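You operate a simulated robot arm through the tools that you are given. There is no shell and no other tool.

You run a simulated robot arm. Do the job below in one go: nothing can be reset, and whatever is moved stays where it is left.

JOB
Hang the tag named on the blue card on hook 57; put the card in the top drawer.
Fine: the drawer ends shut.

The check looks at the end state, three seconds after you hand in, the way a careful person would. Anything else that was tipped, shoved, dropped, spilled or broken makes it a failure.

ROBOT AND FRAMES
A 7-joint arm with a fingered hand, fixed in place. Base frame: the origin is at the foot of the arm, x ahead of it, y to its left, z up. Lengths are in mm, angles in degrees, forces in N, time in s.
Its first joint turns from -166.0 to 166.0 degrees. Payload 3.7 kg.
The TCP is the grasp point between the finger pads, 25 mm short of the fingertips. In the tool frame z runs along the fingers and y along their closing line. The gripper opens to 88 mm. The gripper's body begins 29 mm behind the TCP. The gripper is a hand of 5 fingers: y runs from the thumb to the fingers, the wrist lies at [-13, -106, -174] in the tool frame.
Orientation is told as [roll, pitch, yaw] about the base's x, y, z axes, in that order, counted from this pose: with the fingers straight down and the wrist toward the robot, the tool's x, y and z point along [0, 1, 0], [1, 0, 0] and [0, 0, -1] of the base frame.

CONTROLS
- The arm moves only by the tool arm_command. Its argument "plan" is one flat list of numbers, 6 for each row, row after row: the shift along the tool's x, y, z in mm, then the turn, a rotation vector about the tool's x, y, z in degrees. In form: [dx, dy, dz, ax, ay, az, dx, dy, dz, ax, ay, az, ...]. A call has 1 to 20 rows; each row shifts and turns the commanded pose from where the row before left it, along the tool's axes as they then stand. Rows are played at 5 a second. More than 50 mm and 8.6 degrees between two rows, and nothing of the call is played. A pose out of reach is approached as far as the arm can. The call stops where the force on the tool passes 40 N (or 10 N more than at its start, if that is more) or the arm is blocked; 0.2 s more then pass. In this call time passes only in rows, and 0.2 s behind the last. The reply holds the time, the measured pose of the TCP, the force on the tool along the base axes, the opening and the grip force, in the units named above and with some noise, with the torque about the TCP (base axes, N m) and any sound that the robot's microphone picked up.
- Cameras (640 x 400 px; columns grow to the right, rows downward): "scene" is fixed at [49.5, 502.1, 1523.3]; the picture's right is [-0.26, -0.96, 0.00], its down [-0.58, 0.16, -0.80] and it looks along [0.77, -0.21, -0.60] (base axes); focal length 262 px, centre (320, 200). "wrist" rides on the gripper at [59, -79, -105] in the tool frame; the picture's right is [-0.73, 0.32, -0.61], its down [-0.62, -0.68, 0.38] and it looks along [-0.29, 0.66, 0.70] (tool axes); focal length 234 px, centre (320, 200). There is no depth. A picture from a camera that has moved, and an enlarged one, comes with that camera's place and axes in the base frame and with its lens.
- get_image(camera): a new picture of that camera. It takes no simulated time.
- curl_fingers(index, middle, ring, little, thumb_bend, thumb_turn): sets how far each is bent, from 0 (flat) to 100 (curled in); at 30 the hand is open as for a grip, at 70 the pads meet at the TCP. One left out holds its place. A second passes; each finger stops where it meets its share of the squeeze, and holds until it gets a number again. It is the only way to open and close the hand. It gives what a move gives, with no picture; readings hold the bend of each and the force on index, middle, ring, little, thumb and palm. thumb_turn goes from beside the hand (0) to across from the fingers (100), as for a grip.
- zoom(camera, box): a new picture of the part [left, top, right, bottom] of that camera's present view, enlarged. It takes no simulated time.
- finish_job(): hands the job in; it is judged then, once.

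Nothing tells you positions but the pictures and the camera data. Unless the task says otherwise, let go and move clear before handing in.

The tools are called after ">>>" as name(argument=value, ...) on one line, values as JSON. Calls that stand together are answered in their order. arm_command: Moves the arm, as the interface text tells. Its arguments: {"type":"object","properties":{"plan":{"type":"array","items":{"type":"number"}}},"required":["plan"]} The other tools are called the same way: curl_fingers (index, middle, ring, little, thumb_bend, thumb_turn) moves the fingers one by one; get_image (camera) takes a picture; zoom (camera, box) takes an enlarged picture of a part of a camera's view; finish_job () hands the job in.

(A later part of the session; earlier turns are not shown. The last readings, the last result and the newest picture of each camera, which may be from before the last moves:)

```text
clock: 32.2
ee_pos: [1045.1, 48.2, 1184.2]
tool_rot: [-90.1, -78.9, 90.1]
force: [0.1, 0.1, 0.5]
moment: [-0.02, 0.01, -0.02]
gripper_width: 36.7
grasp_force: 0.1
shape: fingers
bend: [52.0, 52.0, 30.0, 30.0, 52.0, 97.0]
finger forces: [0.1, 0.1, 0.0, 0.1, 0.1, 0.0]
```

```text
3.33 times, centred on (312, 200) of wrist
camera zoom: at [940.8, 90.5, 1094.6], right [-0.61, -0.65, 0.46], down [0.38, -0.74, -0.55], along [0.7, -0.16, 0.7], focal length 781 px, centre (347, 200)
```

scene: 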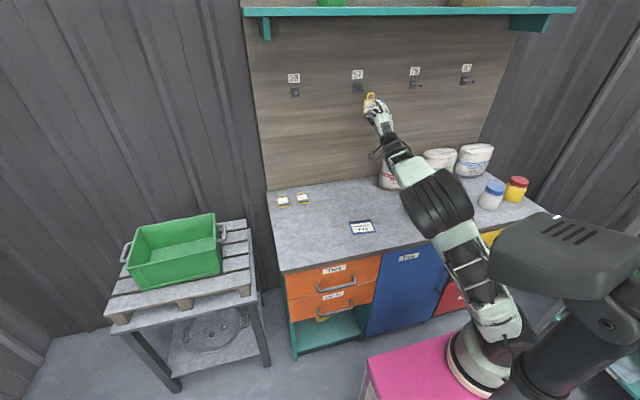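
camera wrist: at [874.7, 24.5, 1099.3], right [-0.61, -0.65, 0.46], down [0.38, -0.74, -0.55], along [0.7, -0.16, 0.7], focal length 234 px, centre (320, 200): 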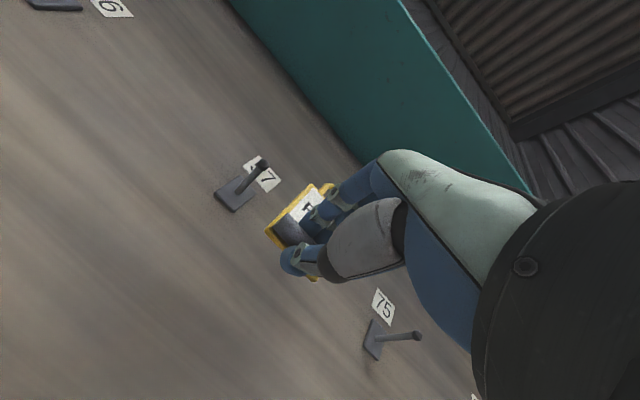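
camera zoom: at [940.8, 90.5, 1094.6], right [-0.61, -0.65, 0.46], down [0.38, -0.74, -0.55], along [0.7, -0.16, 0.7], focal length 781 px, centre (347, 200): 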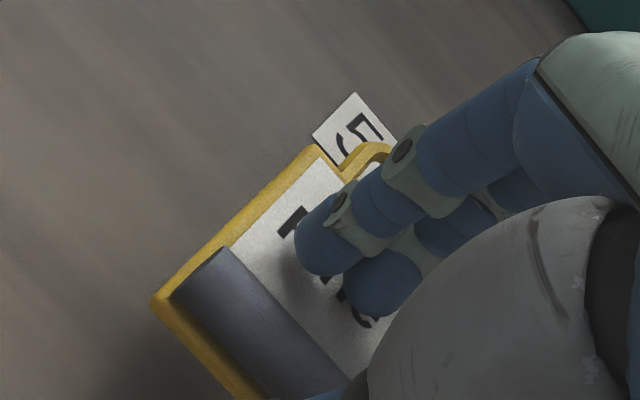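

The tag hangs freely on the peg and the fingers are clear of it. I'll retreat straight back from the wall.

>>> arm_command(plan=[0, 0, -8, 0, 0, 0, 0, 0, -12, 0, 0, 0, 0, 0, -20, 0, 0, 0, 0, 0, -30, 0, 0, 0, 0, 0, -40, 0, 0, 0])

>>> zoom(camera="scene", box=[345, 70, 393, 115])

>>> get_image(camera="wrist")

>>> get_image(camera="scene")

```text
clock: 33.4
ee_pos: [937.3, 49.2, 1182.1]
tool_rot: [-90.0, -78.9, 89.9]
force: [-0.7, 0.2, 0.3]
moment: [0.0, -0.02, 0.01]
gripper_width: 36.5
grasp_force: 0.0
shape: fingers
bend: [52.0, 52.0, 30.0, 30.0, 52.0, 97.0]
finger forces: [0.1, 0.0, 0.0, 0.0, 0.1, 0.1]
```

```text
8.89 times, centred on (369, 92) of scene
camera zoom: at [49.5, 502.1, 1523.3], right [-0.26, -0.96, 0.0], down [-0.58, 0.16, -0.8], along [0.77, -0.21, -0.6], focal length 2330 px, centre (-116, 1156)
```

zoom: 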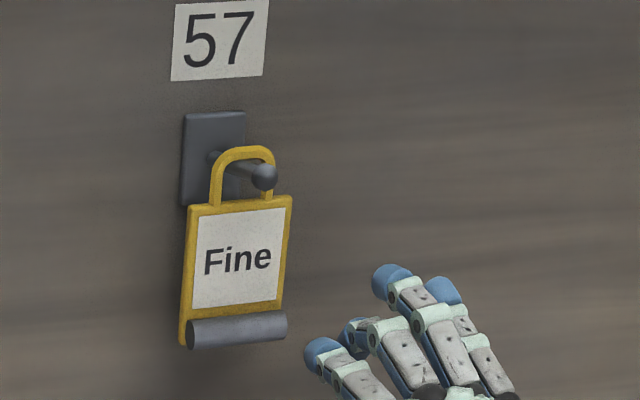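

```text
taken
camera wrist: at [832.0, 92.1, 1093.4], right [-0.61, -0.65, 0.46], down [0.38, -0.74, -0.55], along [0.7, -0.16, 0.7], focal length 234 px, centre (320, 200)
```

wrist: 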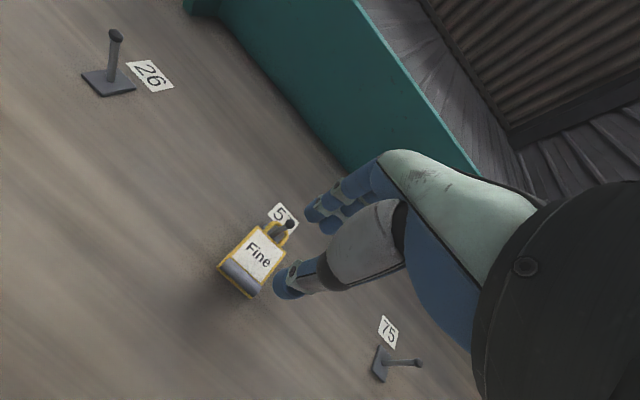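

```text
taken
```

scene: 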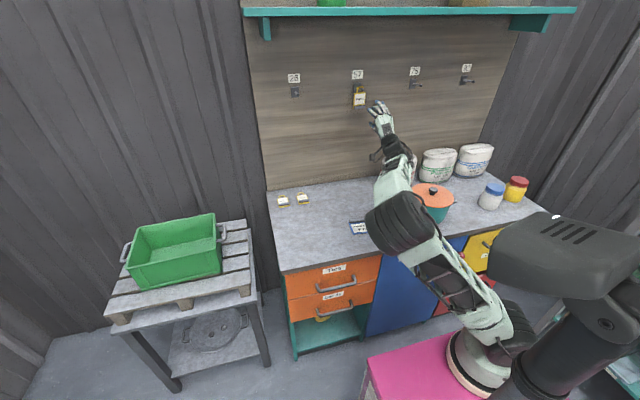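

The Fine tag hangs on hook 57 with the ball in front of the loop. Next is the top drawer ("Ties"), so I'll turn the hand back to pointing down while retreating from the wall.

>>> arm_command(plan=[0, 0, -20, 0, 0, 5.5, 0, 0, -20, 0, 0, 5.5, 0, 0, -15, 7.5, 0, 0, 0, -2, -14.9, 7.5, 0, 0, 0, -3.9, -14.5, 7.5, 0, 0, 0, -5.7, -13.9, 7.5, 0, 0, 0, -7.5, -13, 7.5, 0, 0, 0, -9.1, -11.9, 7.5, 0, 0, 0, -10.6, -10.6, 7.5, 0, 0, 0, -11.9, -9.1, 7.5, 0, 0, 0, -13, -7.5, 7.5, 0, 0, 0, -13.9, -5.7, 7.5, 0, 0, 0, -14.5, -3.9, 7.5, 0, 0, 0, -14.9, -2, 7.5, 0, 0])

>>> get_image(camera="scene")

>>> get_image(camera="wrist")

```text
clock: 36.4
ee_pos: [716.8, 47.4, 1183.3]
tool_rot: [0.0, 0.2, 0.0]
force: [-0.1, -0.2, -0.2]
moment: [-0.03, 0.02, 0.0]
gripper_width: 36.9
grasp_force: 0.1
shape: fingers
bend: [52.0, 52.0, 30.0, 30.0, 52.0, 97.0]
finger forces: [0.0, 0.0, 0.0, 0.1, 0.0, 0.0]
```

```text
taken
```

scene: 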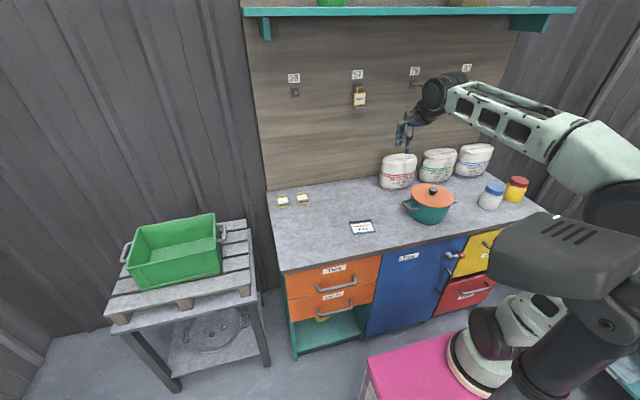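

```text
taken
camera wrist: at [637.6, 106.4, 1288.6], right [0.32, -0.73, 0.61], down [-0.68, -0.62, -0.38], along [0.66, -0.29, -0.7], focal length 234 px, centre (320, 200)
```

wrist: 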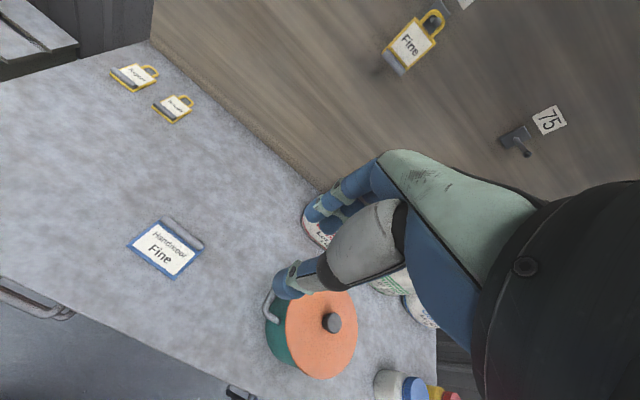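

The hand is clear and pointing down again. I'll move toward the drawer side in stages, checking arm clearance as I go.

>>> arm_command(plan=[18, -20, 20, 0, 0, 0, 18, -20, 20, 0, 0, 0, 18, -20, 20, 0, 0, 0, 18, -20, 20, 0, 0, 0, 18, -20, 20, 0, 0, 0])

>>> get_image(camera="scene")

>>> get_image(camera="wrist")

```text
clock: 37.6
ee_pos: [616.8, 138.2, 1081.6]
tool_rot: [0.0, -0.1, 0.0]
force: [0.6, -0.3, -0.6]
moment: [0.0, -0.03, 0.0]
gripper_width: 36.7
grasp_force: 0.0
shape: fingers
bend: [52.0, 52.0, 30.0, 30.0, 52.0, 97.0]
finger forces: [0.0, 0.0, 0.1, 0.0, 0.0, 0.1]
```

```text
taken
```

scene: 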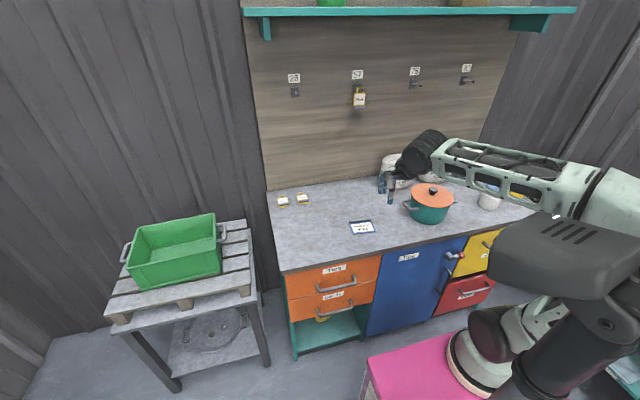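

```text
taken
camera wrist: at [538.1, 197.0, 1186.0], right [0.32, -0.73, 0.61], down [-0.68, -0.62, -0.38], along [0.66, -0.29, -0.7], focal length 234 px, centre (320, 200)
```

wrist: 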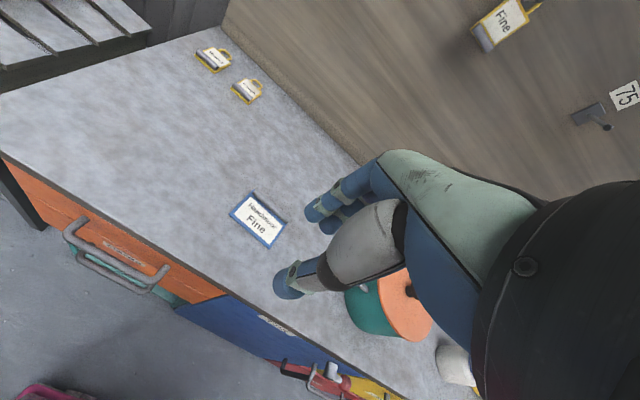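

The handle of the Ties drawer is visible at the left of the wrist view. I'll zoom to measure it, then get a second view.

>>> zoom(camera="wrist", box=[0, 150, 240, 300])

>>> arm_command(plan=[18, -20, 20, 0, 0, 0, 18, -20, 20, 0, 0, 0, 18, -20, 20, 0, 0, 0, 18, -20, 20, 0, 0, 0, 18, -20, 20, 0, 0, 0])

>>> get_image(camera="scene")

>>> get_image(camera="wrist")

>>> zoom(camera="wrist", box=[100, 150, 340, 300])

```text
2.67 times, centred on (120, 225) of wrist
camera zoom: at [538.1, 197.0, 1186.0], right [0.32, -0.73, 0.61], down [-0.68, -0.62, -0.38], along [0.66, -0.29, -0.7], focal length 624 px, centre (853, 133)
```

zoom: 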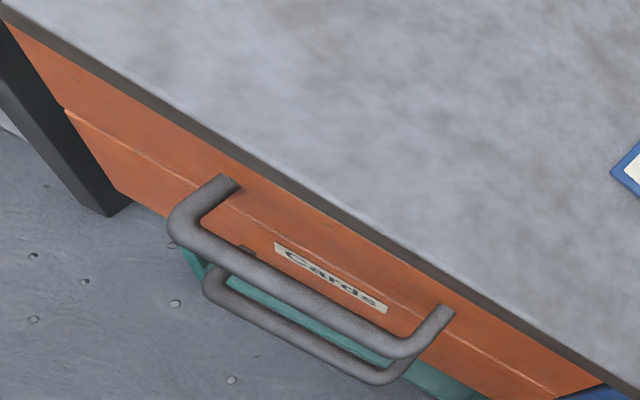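

```text
clock: 38.8
ee_pos: [514.8, 227.5, 984.5]
tool_rot: [0.0, -0.1, 0.0]
force: [-0.7, 0.0, 0.1]
moment: [-0.01, 0.0, 0.0]
gripper_width: 36.8
grasp_force: 0.0
shape: fingers
bend: [52.0, 52.0, 30.0, 30.0, 52.0, 97.0]
finger forces: [0.0, 0.0, 0.1, 0.0, 0.0, 0.0]
```

```text
taken
```

scene: 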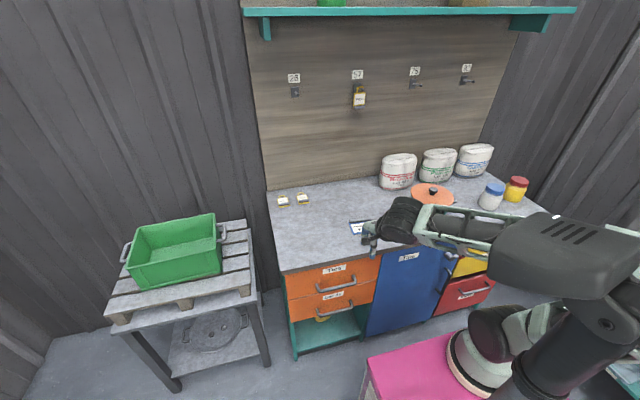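

```text
taken
camera wrist: at [435.6, 286.9, 1088.2], right [0.32, -0.73, 0.61], down [-0.68, -0.62, -0.38], along [0.66, -0.29, -0.7], focal length 234 px, centre (320, 200)
```

wrist: 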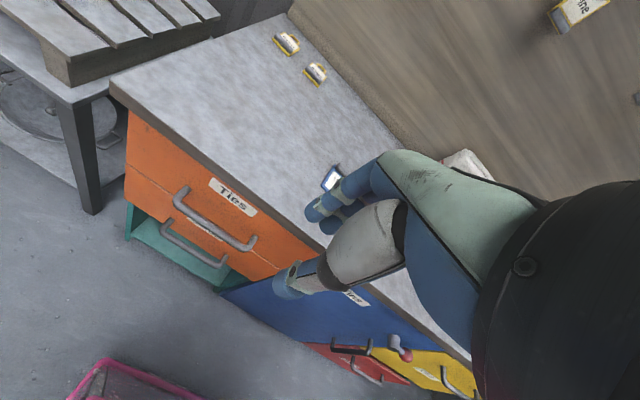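

```text
2.67 times, centred on (220, 225) of wrist
camera zoom: at [435.6, 286.9, 1088.2], right [0.32, -0.73, 0.61], down [-0.68, -0.62, -0.38], along [0.66, -0.29, -0.7], focal length 624 px, centre (587, 133)
```

zoom: 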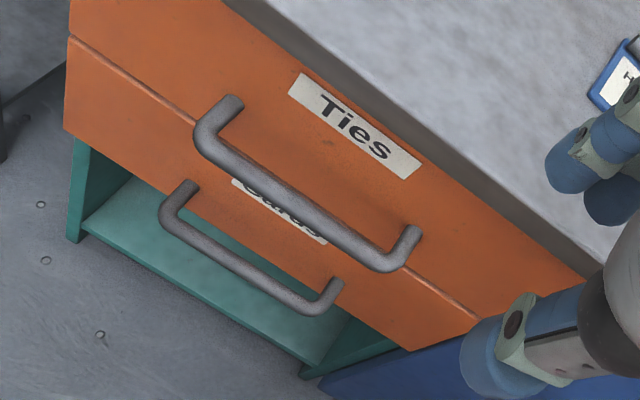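

From two wrist views, the Ties handle bar runs y≈205–343 at x≈613, z≈669, with the drawer front at x≈643. I'll tilt the hand 45° forward for a hooked grip and check the arm's clearance.

>>> arm_command(plan=[10, 0, 5, -7.5, 0, 0, 10, 0, 5, -7.5, 0, 0, 10, 0, 5, -7.5, 0, 0, 10, 0, 5, -7.5, 0, 0, 10, 0, 5, -7.5, 0, 0, 10, 0, 5, -7.5, 0, 0])

>>> get_image(camera="scene")

>>> get_image(camera="wrist")

```text
clock: 40.1
ee_pos: [549.7, 167.6, 1058.2]
tool_rot: [22.7, -42.3, -24.5]
force: [0.5, -0.4, 0.3]
moment: [0.03, 0.02, 0.04]
gripper_width: 37.2
grasp_force: 0.1
shape: fingers
bend: [52.0, 52.0, 30.0, 30.0, 52.0, 98.0]
finger forces: [0.0, 0.0, 0.0, 0.0, 0.0, 0.0]
stopped in row 6: the arm was blocked; the commanded pose is now the measured one
```

```text
taken
```

scene: 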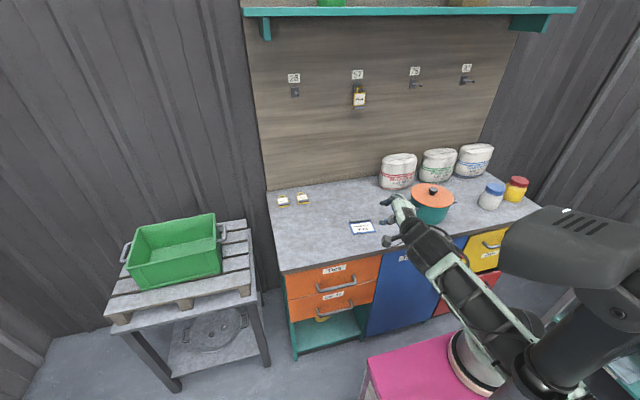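

```text
taken
camera wrist: at [430.3, 238.2, 1093.1], right [-0.33, -0.84, 0.42], down [-0.27, -0.35, -0.9], along [0.9, -0.41, -0.11], focal length 234 px, centre (320, 200)
```

wrist: 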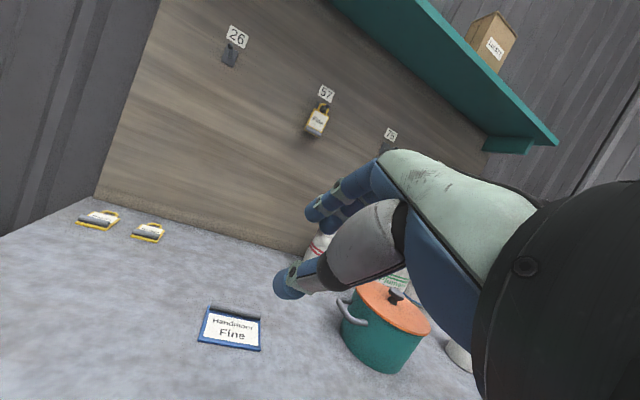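

The call stopped with "the arm was blocked": the elbow swung over to a different posture. The dark lamp-like object near the camera also looks slightly displaced. I'll look closely before moving anything further.

>>> zoom(camera="scene", box=[380, 180, 640, 400])

>>> zoom(camera="scene", box=[430, 280, 640, 400])

>>> zoom(camera="scene", box=[480, 190, 640, 300])

```text
1.82 times, centred on (510, 290) of scene
camera zoom: at [49.5, 502.1, 1523.3], right [-0.26, -0.96, 0.0], down [-0.58, 0.16, -0.8], along [0.77, -0.21, -0.6], focal length 477 px, centre (-26, 36)
```

zoom: 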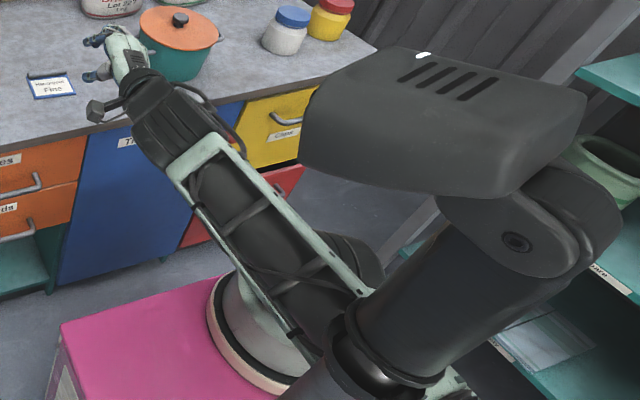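

```text
3.05 times, centred on (535, 340) of scene
camera zoom: at [49.5, 502.1, 1523.3], right [-0.26, -0.96, 0.0], down [-0.58, 0.16, -0.8], along [0.77, -0.21, -0.6], focal length 799 px, centre (-335, -227)
```

zoom: 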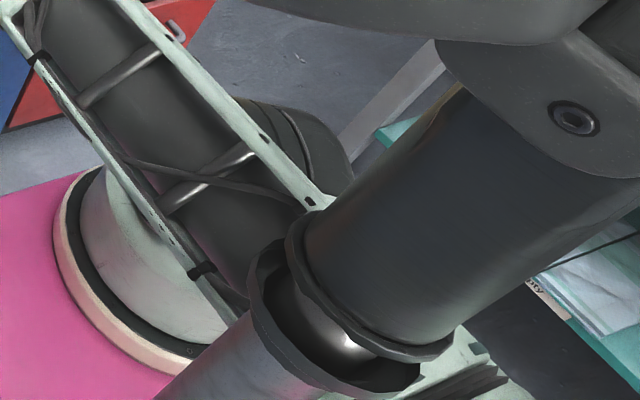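

```text
3.64 times, centred on (560, 245) of scene
camera zoom: at [49.5, 502.1, 1523.3], right [-0.26, -0.96, 0.0], down [-0.58, 0.16, -0.8], along [0.77, -0.21, -0.6], focal length 953 px, centre (-553, 36)
```

zoom: 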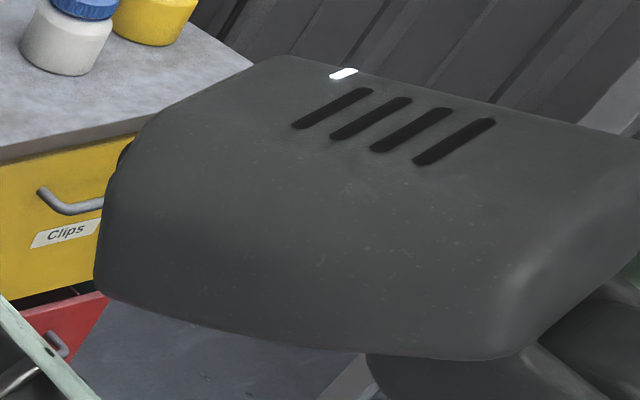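

The dark object looks like a jointed stand, and the arm's elbow end seems to be resting against its column. I'll ease away slowly by moving the hand forward a little and watch what both do.

>>> arm_command(plan=[1.5, 6.7, 7.2, 0, 0, 0, 1.5, 6.7, 7.2, 0, 0, 0])

>>> get_image(camera="scene")

>>> zoom(camera="scene", box=[430, 280, 640, 400])

```text
clock: 41.0
ee_pos: [551.0, 170.4, 1055.5]
tool_rot: [22.2, -42.4, -22.9]
force: [0.3, 0.3, 0.9]
moment: [-0.05, 0.01, -0.02]
gripper_width: 36.9
grasp_force: 0.1
shape: fingers
bend: [52.0, 52.0, 30.0, 30.0, 52.0, 98.0]
finger forces: [0.0, 0.1, 0.0, 0.0, 0.0, 0.0]
stopped in row 2: the arm was blocked; the commanded pose is now the measured one
```

```text
taken
```

scene: 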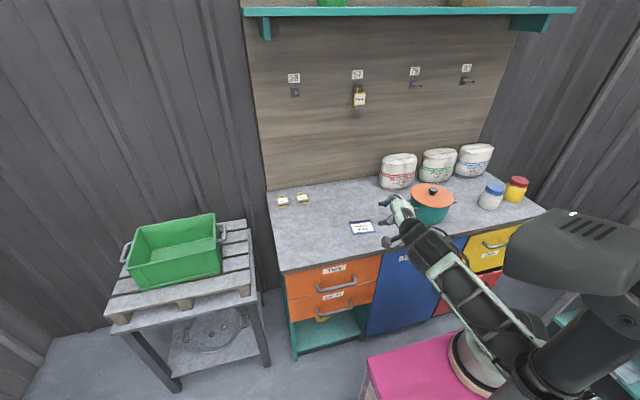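

```text
3.05 times, centred on (535, 340) of scene
camera zoom: at [49.5, 502.1, 1523.3], right [-0.26, -0.96, 0.0], down [-0.58, 0.16, -0.8], along [0.77, -0.21, -0.6], focal length 799 px, centre (-335, -227)
```

zoom: 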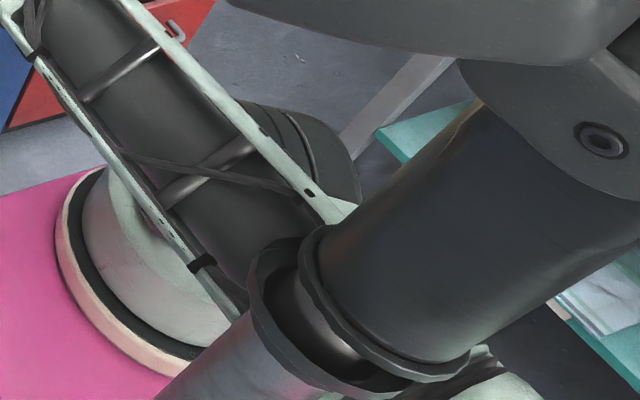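

The stand shifted slightly further right, so that direction is wrong. The elbow seems to press on the column's left side, so I'll try a small move to the left instead.

>>> arm_command(plan=[9.5, -3.1, 0.9, 0, 0, 0])

>>> zoom(camera="scene", box=[430, 280, 640, 400])

>>> get_image(camera="scene")

```text
clock: 41.4
ee_pos: [552.4, 173.5, 1056.5]
tool_rot: [23.3, -42.0, -23.7]
force: [-0.4, -0.2, 0.0]
moment: [-0.03, -0.03, 0.0]
gripper_width: 37.1
grasp_force: 0.0
shape: fingers
bend: [52.0, 52.0, 30.0, 30.0, 52.0, 98.0]
finger forces: [0.1, 0.1, 0.1, 0.1, 0.1, 0.0]
```

```text
3.05 times, centred on (535, 340) of scene
camera zoom: at [49.5, 502.1, 1523.3], right [-0.26, -0.96, 0.0], down [-0.58, 0.16, -0.8], along [0.77, -0.21, -0.6], focal length 799 px, centre (-335, -227)
```

zoom: 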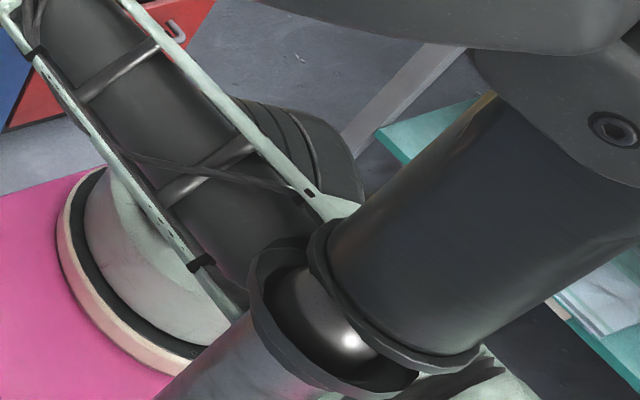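

```text
taken
```

scene: 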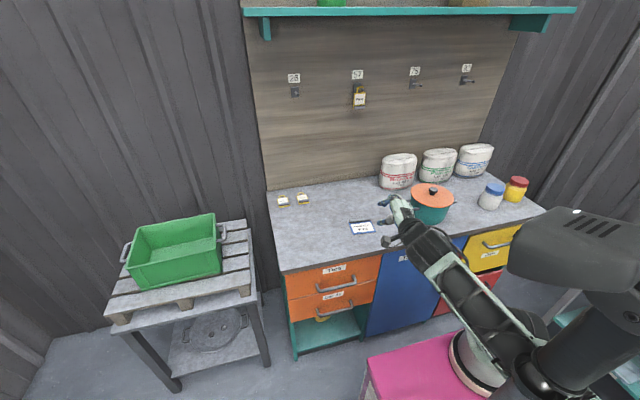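

The stand is still drifting right. I'll make a zero move to see whether it is still being pushed or moving by itself.

>>> arm_command(plan=[0, 0, 0, 0, 0, 0])

>>> zoom(camera="scene", box=[430, 280, 640, 400])

>>> zoom(camera="scene", box=[480, 190, 640, 300])

```text
clock: 41.8
ee_pos: [551.6, 173.8, 1056.8]
tool_rot: [23.1, -41.9, -23.7]
force: [-0.5, 0.1, 0.7]
moment: [-0.03, -0.01, -0.03]
gripper_width: 37.3
grasp_force: 0.0
shape: fingers
bend: [52.0, 52.0, 30.0, 30.0, 52.0, 98.0]
finger forces: [0.1, 0.0, 0.0, 0.1, 0.1, 0.1]
```

```text
3.05 times, centred on (535, 340) of scene
camera zoom: at [49.5, 502.1, 1523.3], right [-0.26, -0.96, 0.0], down [-0.58, 0.16, -0.8], along [0.77, -0.21, -0.6], focal length 799 px, centre (-335, -227)
```

zoom: 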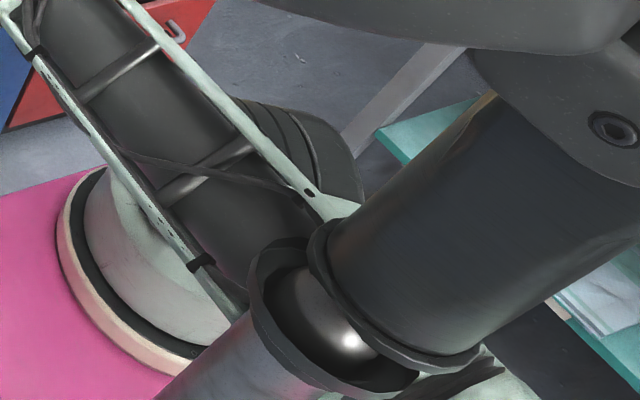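

```text
3.64 times, centred on (560, 245) of scene
camera zoom: at [49.5, 502.1, 1523.3], right [-0.26, -0.96, 0.0], down [-0.58, 0.16, -0.8], along [0.77, -0.21, -0.6], focal length 953 px, centre (-553, 36)
```

zoom: 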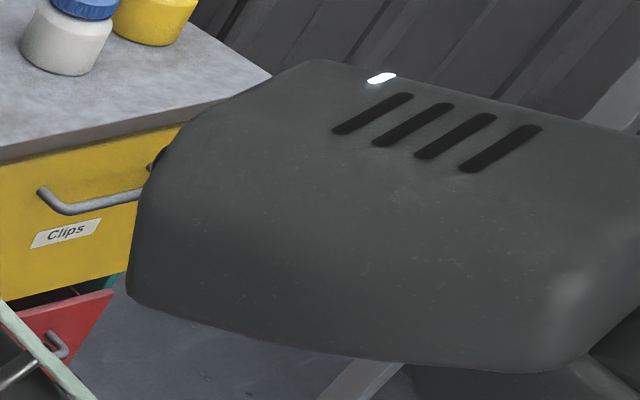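

With no motion the stand stays still, so the arm's elbow is pushing it each time I move. Moving left made it worse, so I'll try a small move right.

>>> arm_command(plan=[-9.5, 3.1, -0.9, 0, 0, 0])

>>> zoom(camera="scene", box=[430, 280, 640, 400])

>>> zoom(camera="scene", box=[480, 190, 640, 300])

```text
clock: 42.1
ee_pos: [553.1, 169.4, 1054.7]
tool_rot: [22.5, -42.4, -23.1]
force: [0.4, 0.2, 0.5]
moment: [0.03, 0.03, -0.01]
gripper_width: 37.3
grasp_force: 0.1
shape: fingers
bend: [52.0, 52.0, 30.0, 30.0, 52.0, 98.0]
finger forces: [0.0, 0.0, 0.1, 0.1, 0.0, 0.0]
```

```text
3.05 times, centred on (535, 340) of scene
camera zoom: at [49.5, 502.1, 1523.3], right [-0.26, -0.96, 0.0], down [-0.58, 0.16, -0.8], along [0.77, -0.21, -0.6], focal length 799 px, centre (-335, -227)
```

zoom: 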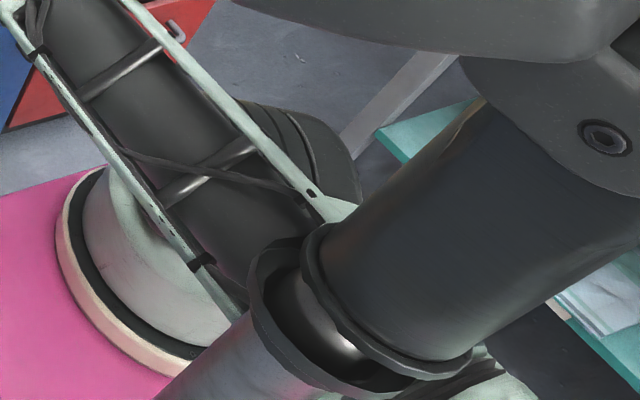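

```text
3.64 times, centred on (560, 245) of scene
camera zoom: at [49.5, 502.1, 1523.3], right [-0.26, -0.96, 0.0], down [-0.58, 0.16, -0.8], along [0.77, -0.21, -0.6], focal length 953 px, centre (-553, 36)
```

zoom: 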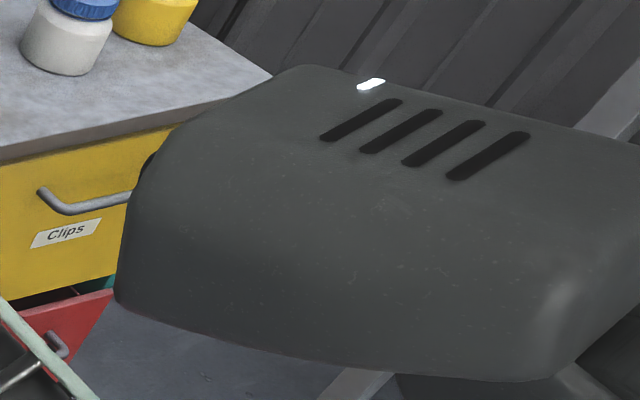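

The stand moved back toward its original place, so it is springy and this direction helps. I'll continue right in small steps.

>>> arm_command(plan=[-9.5, 3.1, -0.9, 0, 0, 0, -9.5, 3.1, -0.9, 0, 0, 0])

>>> get_image(camera="scene")

>>> zoom(camera="scene", box=[480, 190, 640, 300])

```text
clock: 42.8
ee_pos: [554.5, 162.6, 1054.6]
tool_rot: [21.2, -43.2, -21.9]
force: [0.2, 0.8, -0.5]
moment: [0.01, 0.02, -0.03]
gripper_width: 37.0
grasp_force: 0.0
shape: fingers
bend: [52.0, 52.0, 30.0, 30.0, 52.0, 98.0]
finger forces: [0.1, 0.0, 0.0, 0.0, 0.0, 0.0]
```

```text
taken
```

scene: 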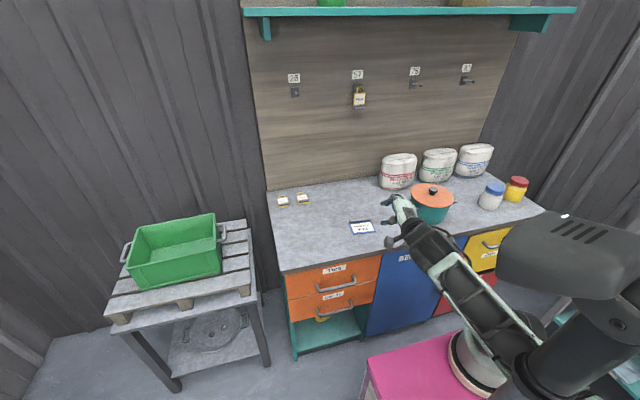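

```text
3.64 times, centred on (560, 245) of scene
camera zoom: at [49.5, 502.1, 1523.3], right [-0.26, -0.96, 0.0], down [-0.58, 0.16, -0.8], along [0.77, -0.21, -0.6], focal length 953 px, centre (-553, 36)
```

zoom: 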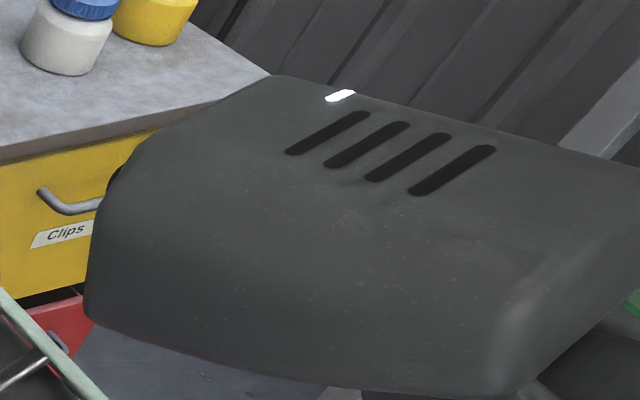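

The stand is now nearly back where it was. I'll continue a little further right.

>>> arm_command(plan=[-9.5, 3.1, -0.9, 0, 0, 0, -9.5, 3.1, -0.9, 0, 0, 0, -9.5, 3.1, -0.9, 0, 0, 0])

>>> get_image(camera="scene")

>>> zoom(camera="scene", box=[480, 190, 640, 300])

>>> zoom(camera="scene", box=[430, 280, 640, 400])

```text
clock: 43.5
ee_pos: [559.2, 136.8, 1056.1]
tool_rot: [21.0, -43.2, -22.1]
force: [-0.1, -1.6, 0.6]
moment: [0.02, 0.0, 0.0]
gripper_width: 37.0
grasp_force: 0.0
shape: fingers
bend: [52.0, 52.0, 30.0, 30.0, 52.0, 98.0]
finger forces: [0.0, 0.1, 0.1, 0.1, 0.1, 0.1]
```

```text
taken
```

scene: 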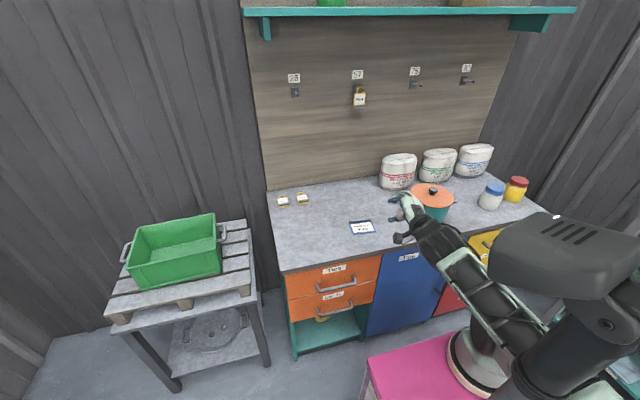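

```text
3.64 times, centred on (560, 245) of scene
camera zoom: at [49.5, 502.1, 1523.3], right [-0.26, -0.96, 0.0], down [-0.58, 0.16, -0.8], along [0.77, -0.21, -0.6], focal length 953 px, centre (-553, 36)
```

zoom: 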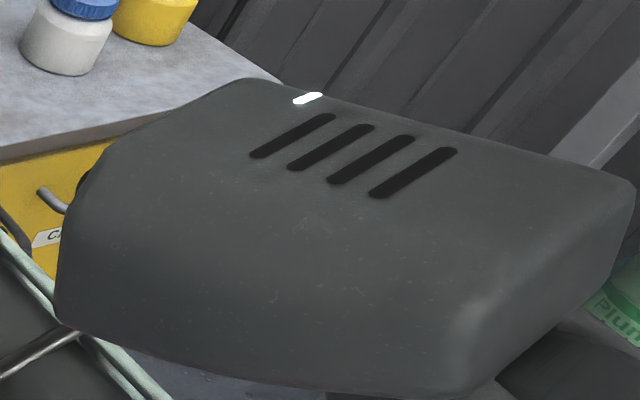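

```text
3.05 times, centred on (535, 340) of scene
camera zoom: at [49.5, 502.1, 1523.3], right [-0.26, -0.96, 0.0], down [-0.58, 0.16, -0.8], along [0.77, -0.21, -0.6], focal length 799 px, centre (-335, -227)
```

zoom: 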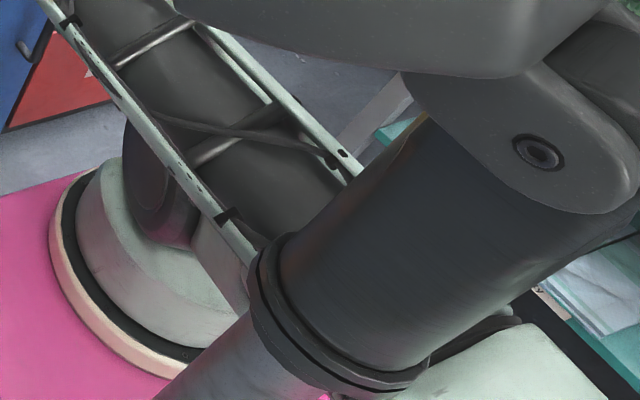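

The stand sprang back to its original place, and its collar is aligned again. The elbow is now low and behind the stand's boom, so I'll move the hand further right to bring the elbow past the boom's end before going forward.

>>> arm_command(plan=[-14, 4.6, -1.4, 0, 0, 0, -19, 6.2, -1.9, 0, 0, 0, -19, 6.2, -1.9, 0, 0, 0])

>>> get_image(camera="scene")

>>> zoom(camera="scene", box=[380, 180, 640, 400])

```text
clock: 44.4
ee_pos: [561.1, 83.9, 1058.3]
tool_rot: [20.8, -43.1, -22.0]
force: [-0.3, -0.1, -0.9]
moment: [-0.05, 0.01, 0.03]
gripper_width: 37.3
grasp_force: 0.1
shape: fingers
bend: [52.0, 52.0, 30.0, 30.0, 52.0, 98.0]
finger forces: [0.0, 0.0, 0.0, 0.1, 0.0, 0.0]
```

```text
taken
```

scene: 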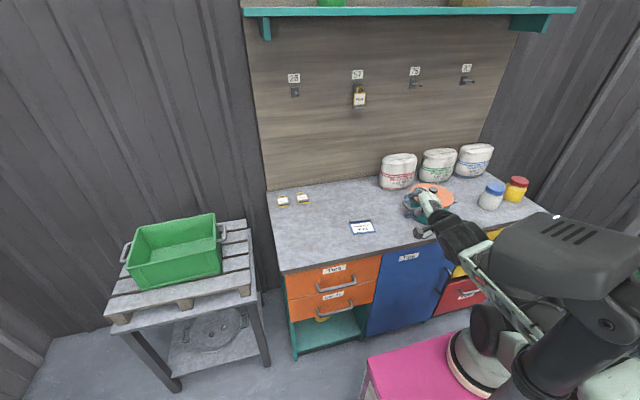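

```text
1.82 times, centred on (510, 290) of scene
camera zoom: at [49.5, 502.1, 1523.3], right [-0.26, -0.96, 0.0], down [-0.58, 0.16, -0.8], along [0.77, -0.21, -0.6], focal length 477 px, centre (-26, 36)
```

zoom: 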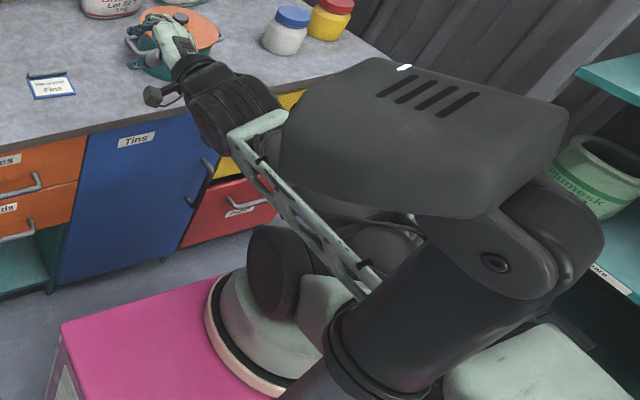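

The stand is exactly back at its original place. I'll go a bit further right, then forward and up in steps, watching it.

>>> arm_command(plan=[-19, 6.2, -1.9, 0, 0, 0, -19, 6.2, -1.9, 0, 0, 0, -19, 6.2, -1.9, 0, 0, 0])

>>> get_image(camera="scene")

>>> zoom(camera="scene", box=[380, 180, 640, 400])

```text
clock: 45.1
ee_pos: [567.8, 30.4, 1077.5]
tool_rot: [20.9, -43.2, -22.1]
force: [0.1, 0.2, 0.3]
moment: [0.0, 0.02, -0.03]
gripper_width: 37.0
grasp_force: 0.0
shape: fingers
bend: [52.0, 52.0, 30.0, 30.0, 52.0, 98.0]
finger forces: [0.0, 0.0, 0.0, 0.0, 0.0, 0.0]
out of reach, approached as far as the arm can: row 1, 2, 3
```

```text
taken
```

scene: 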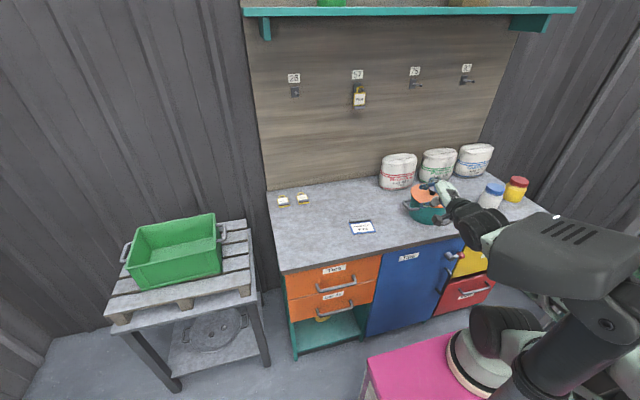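

```text
1.82 times, centred on (510, 290) of scene
camera zoom: at [49.5, 502.1, 1523.3], right [-0.26, -0.96, 0.0], down [-0.58, 0.16, -0.8], along [0.77, -0.21, -0.6], focal length 477 px, centre (-26, 36)
```

zoom: 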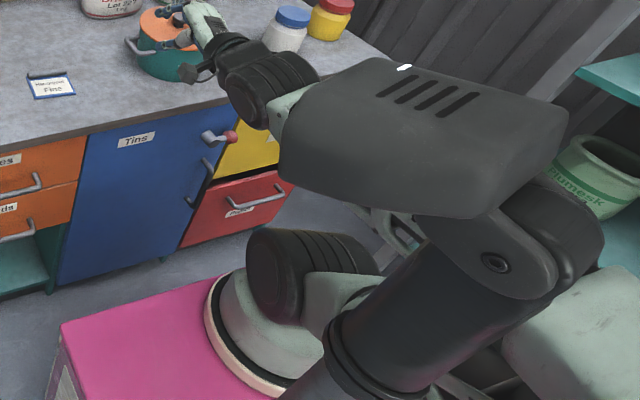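

The arm reached a joint limit in this posture, but the stand is untouched. I'll turn the hand back toward pointing down while moving forward and up, in short stages.

>>> arm_command(plan=[5, 16.8, 4, 6.54, -1.64, -1.84, 4, 16.5, 2, 6.54, -1.64, -1.84])

>>> get_image(camera="scene")

```text
clock: 45.8
ee_pos: [597.4, 31.2, 1098.4]
tool_rot: [12.0, -31.6, -12.9]
force: [0.1, -0.3, 1.0]
moment: [0.0, -0.01, -0.04]
gripper_width: 36.9
grasp_force: 0.0
shape: fingers
bend: [52.0, 52.0, 30.0, 30.0, 52.0, 98.0]
finger forces: [0.1, 0.0, 0.1, 0.1, 0.0, 0.1]
```

```text
taken
```

scene: 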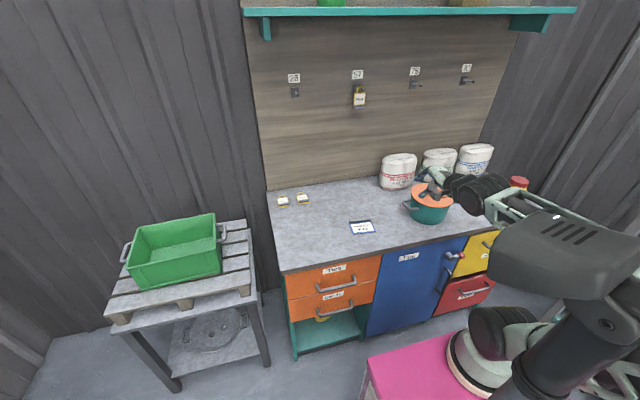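

The arm is unwinding back to its normal posture with the stand untouched. I'll finish the rotation.

>>> arm_command(plan=[3.3, 16.3, -0.5, 6.52, -1.62, -1.84, 2.5, 16, -3, 6.52, -1.62, -1.84, 1.7, 15.6, -5.5, 6.52, -1.62, -1.84, 0.8, 15.3, -8, 6.52, -1.62, -1.84, 0, 15, -10, 6.52, -1.62, -1.84])

>>> get_image(camera="scene")

>>> get_image(camera="wrist")

```text
clock: 47.0
ee_pos: [664.9, 28.9, 1153.7]
tool_rot: [0.1, -0.1, -0.1]
force: [-0.7, 0.4, -0.2]
moment: [0.01, -0.01, 0.0]
gripper_width: 37.0
grasp_force: 0.0
shape: fingers
bend: [52.0, 52.0, 30.0, 30.0, 52.0, 98.0]
finger forces: [0.1, 0.0, 0.0, 0.0, 0.1, 0.0]
```

```text
taken
```

scene: 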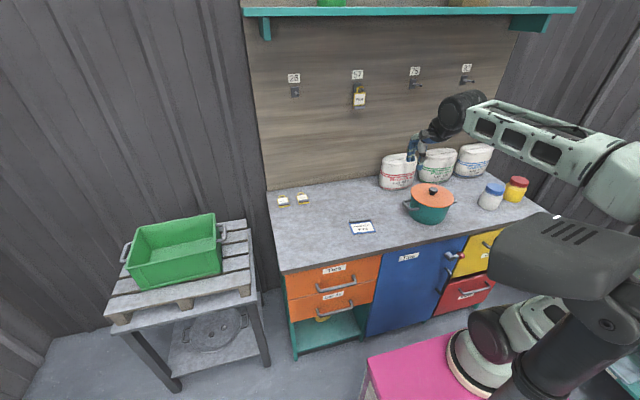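

```text
taken
camera wrist: at [585.5, 87.8, 1257.6], right [0.32, -0.73, 0.61], down [-0.68, -0.62, -0.38], along [0.66, -0.29, -0.7], focal length 234 px, centre (320, 200)
```

wrist: 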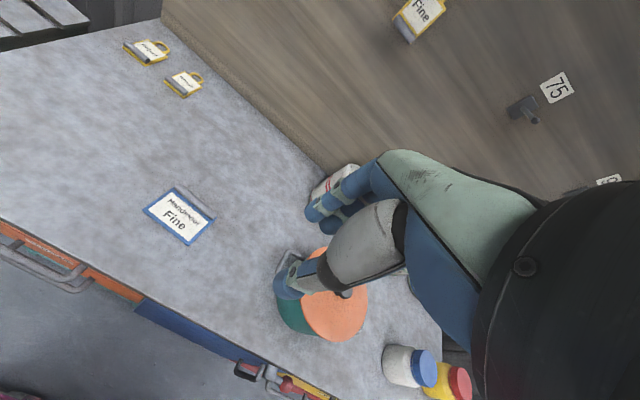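

The arm is back in its normal posture and the stand is undisturbed. This time I'll tilt the hand while it is well forward over the bench, so the elbow stays in front of the stand, and then approach the drawer from there.

>>> arm_command(plan=[31.6, 19.3, 3.4, 0, 0, 0, 31.6, 19.3, 3.4, 0, 0, 0, 31.6, 19.3, 3.4, 0, 0, 0, 31.6, 19.3, 3.4, 0, 0, 0, 31.6, 19.3, 3.4, 0, 0, 0, 31.6, 19.3, 3.4, 0, 0, 0, 31.6, 19.3, 3.4, 0, 0, 0])

>>> arm_command(plan=[0, 0, 0, -7.5, 0, 0, 0, 0, 0, -7.5, 0, 0, 0, 0, 0, -7.5, 0, 0, 0, 0, 0, -7.5, 0, 0, 0, 0, 0, -7.5, 0, 0, 0, 0, 0, -7.5, 0, 0])

>>> get_image(camera="scene")

```text
clock: 48.5
ee_pos: [799.1, 249.0, 1130.8]
tool_rot: [0.0, -0.2, 0.0]
force: [0.8, 0.8, -0.6]
moment: [-0.02, -0.03, 0.05]
gripper_width: 37.2
grasp_force: 0.0
shape: fingers
bend: [52.0, 52.0, 30.0, 30.0, 52.0, 98.0]
finger forces: [0.0, 0.0, 0.0, 0.1, 0.0, 0.0]
```

```text
clock: 50.0
ee_pos: [798.8, 251.0, 1130.2]
tool_rot: [0.1, -45.2, -0.1]
force: [0.6, 0.0, 0.7]
moment: [0.01, -0.01, 0.0]
gripper_width: 36.9
grasp_force: 0.0
shape: fingers
bend: [52.0, 52.0, 30.0, 30.0, 52.0, 98.0]
finger forces: [0.1, 0.1, 0.0, 0.0, 0.1, 0.0]
```

```text
taken
```

scene: 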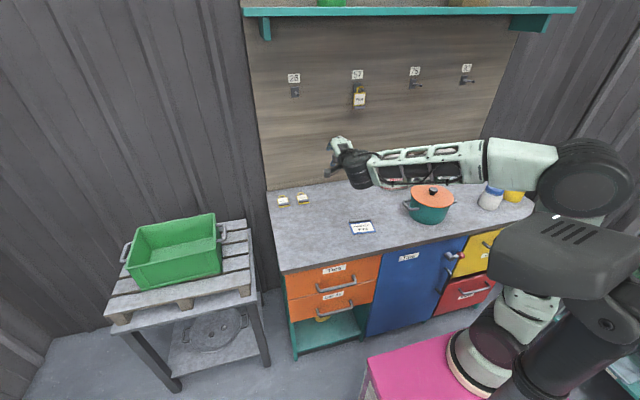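

The tilt worked here with the elbow above and behind the stand. I'll lower toward the left part of the bench in steps, checking each time.

>>> arm_command(plan=[12, -25, 20, 0, 0, 0, 12, -25, 20, 0, 0, 0, 12, -25, 20, 0, 0, 0, 12, -25, 20, 0, 0, 0])

>>> get_image(camera="scene")

```text
clock: 51.0
ee_pos: [787.0, 297.8, 1003.6]
tool_rot: [-0.1, -45.2, -0.1]
force: [-0.7, 0.1, 0.5]
moment: [0.03, 0.02, -0.03]
gripper_width: 37.4
grasp_force: 0.1
shape: fingers
bend: [52.0, 52.0, 30.0, 30.0, 52.0, 98.0]
finger forces: [0.0, 0.0, 0.0, 0.1, 0.0, 0.0]
```

```text
taken
```

scene: 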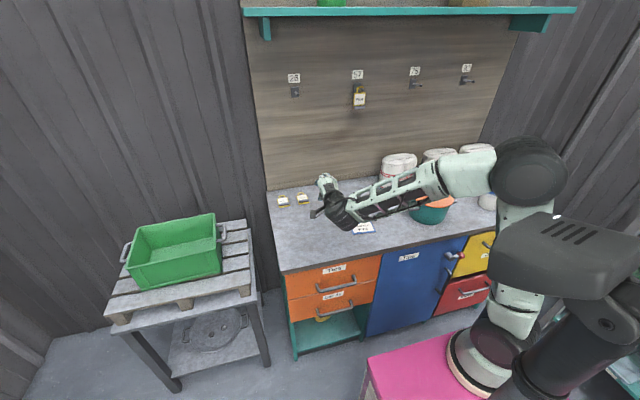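

The arm is in a clear elbow-up posture in front of the stand. I'll continue lowering to just above the bench.

>>> arm_command(plan=[8, -22.5, 20, 0, 0, 0, 8, -22.5, 20, 0, 0, 0, 8, -22.5, 20, 0, 0, 0])

>>> get_image(camera="scene")

>>> get_image(camera="wrist")

```text
clock: 51.8
ee_pos: [780.4, 321.9, 911.7]
tool_rot: [0.0, -45.1, -0.1]
force: [0.0, 0.2, 0.5]
moment: [0.0, -0.03, -0.03]
gripper_width: 37.4
grasp_force: 0.0
shape: fingers
bend: [52.0, 52.0, 30.0, 30.0, 52.0, 98.0]
finger forces: [0.0, 0.0, 0.1, 0.0, 0.0, 0.0]
```

```text
taken
```

scene: 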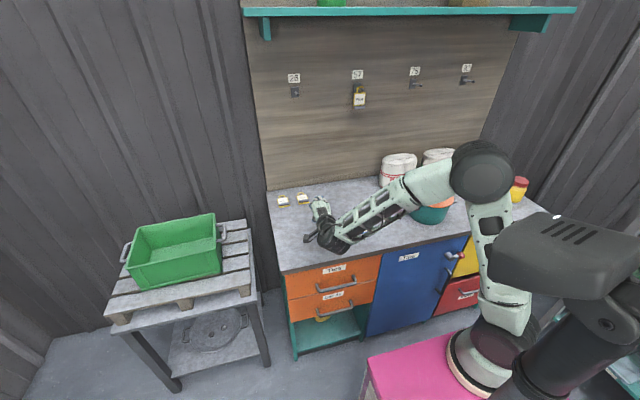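

```text
taken
camera wrist: at [650.2, 381.4, 928.8], right [-0.2, -0.73, 0.66], down [-0.21, -0.62, -0.75], along [0.96, -0.29, -0.03], focal length 234 px, centre (320, 200)
```

wrist: 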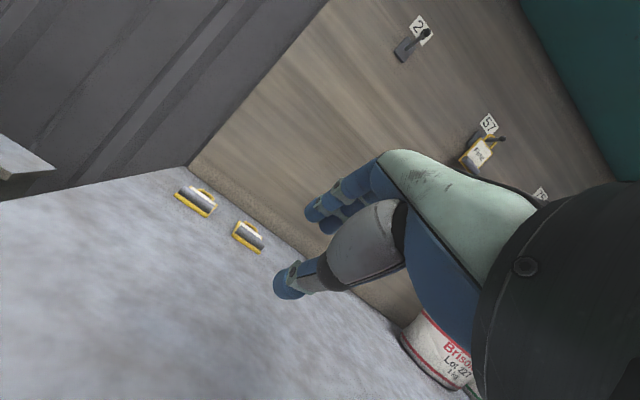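

The whole arm is visible and well clear of the stand. I'll draw the hand back over the bench's front edge.

>>> arm_command(plan=[0.75, -31.3, -18.2, 0, 0, 0, 0.75, -31.3, -18.2, 0, 0, 0, 0.75, -31.3, -18.2, 0, 0, 0, 0.75, -31.3, -18.2, 0, 0, 0])

>>> get_image(camera="scene")

```text
clock: 52.8
ee_pos: [640.6, 325.0, 872.9]
tool_rot: [0.1, -45.1, -0.2]
force: [0.8, -0.2, -0.7]
moment: [0.01, 0.0, -0.01]
gripper_width: 37.1
grasp_force: 0.0
shape: fingers
bend: [52.0, 52.0, 30.0, 30.0, 52.0, 98.0]
finger forces: [0.1, 0.0, 0.1, 0.1, 0.0, 0.1]
```

```text
taken
```

scene: 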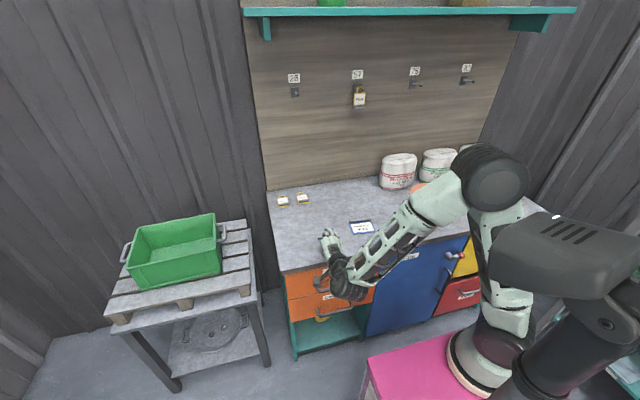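

The posture is good. I'll set all fingers to a narrow hook opening and bring the hand down in front of the bench edge.

>>> curl_fingers(index=56, middle=56, ring=56, little=56, thumb_bend=54)

>>> arm_command(plan=[-8.3, -33.7, 0.7, 0, 0, 0, -8.3, -33.7, 0.7, 0, 0, 0])

>>> get_image(camera="scene")

>>> get_image(camera="wrist")

```text
clock: 53.8
ee_pos: [641.5, 325.0, 874.3]
tool_rot: [0.0, -45.1, -0.1]
force: [0.6, 0.5, -0.7]
moment: [0.02, 0.0, -0.01]
gripper_width: 30.9
grasp_force: 0.1
shape: fingers
bend: [56.0, 56.0, 56.0, 56.0, 54.0, 98.0]
finger forces: [0.1, 0.0, 0.1, 0.1, 0.0, 0.1]
```

```text
clock: 54.4
ee_pos: [592.9, 309.0, 823.5]
tool_rot: [0.1, -45.1, -0.1]
force: [-0.1, -0.2, 0.1]
moment: [0.01, -0.02, 0.03]
gripper_width: 30.9
grasp_force: 0.1
shape: fingers
bend: [56.0, 56.0, 56.0, 56.0, 54.0, 98.0]
finger forces: [0.0, 0.1, 0.0, 0.0, 0.0, 0.0]
```

```text
taken
```

scene: 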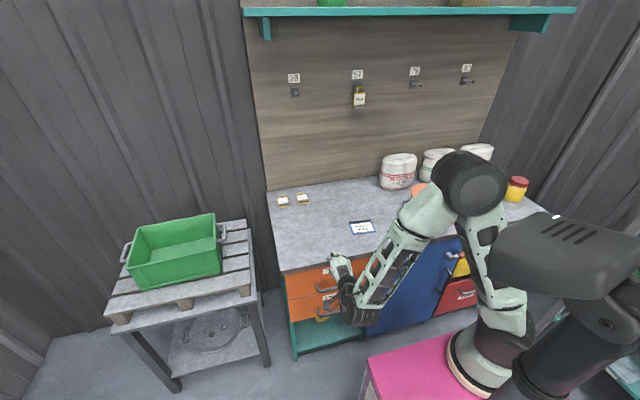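

```text
taken
camera wrist: at [463.3, 367.9, 840.3], right [-0.2, -0.73, 0.66], down [-0.21, -0.62, -0.75], along [0.96, -0.29, -0.03], focal length 234 px, centre (320, 200)
```

wrist: 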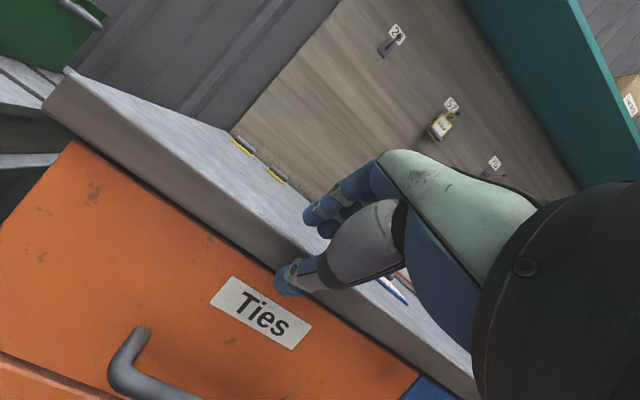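

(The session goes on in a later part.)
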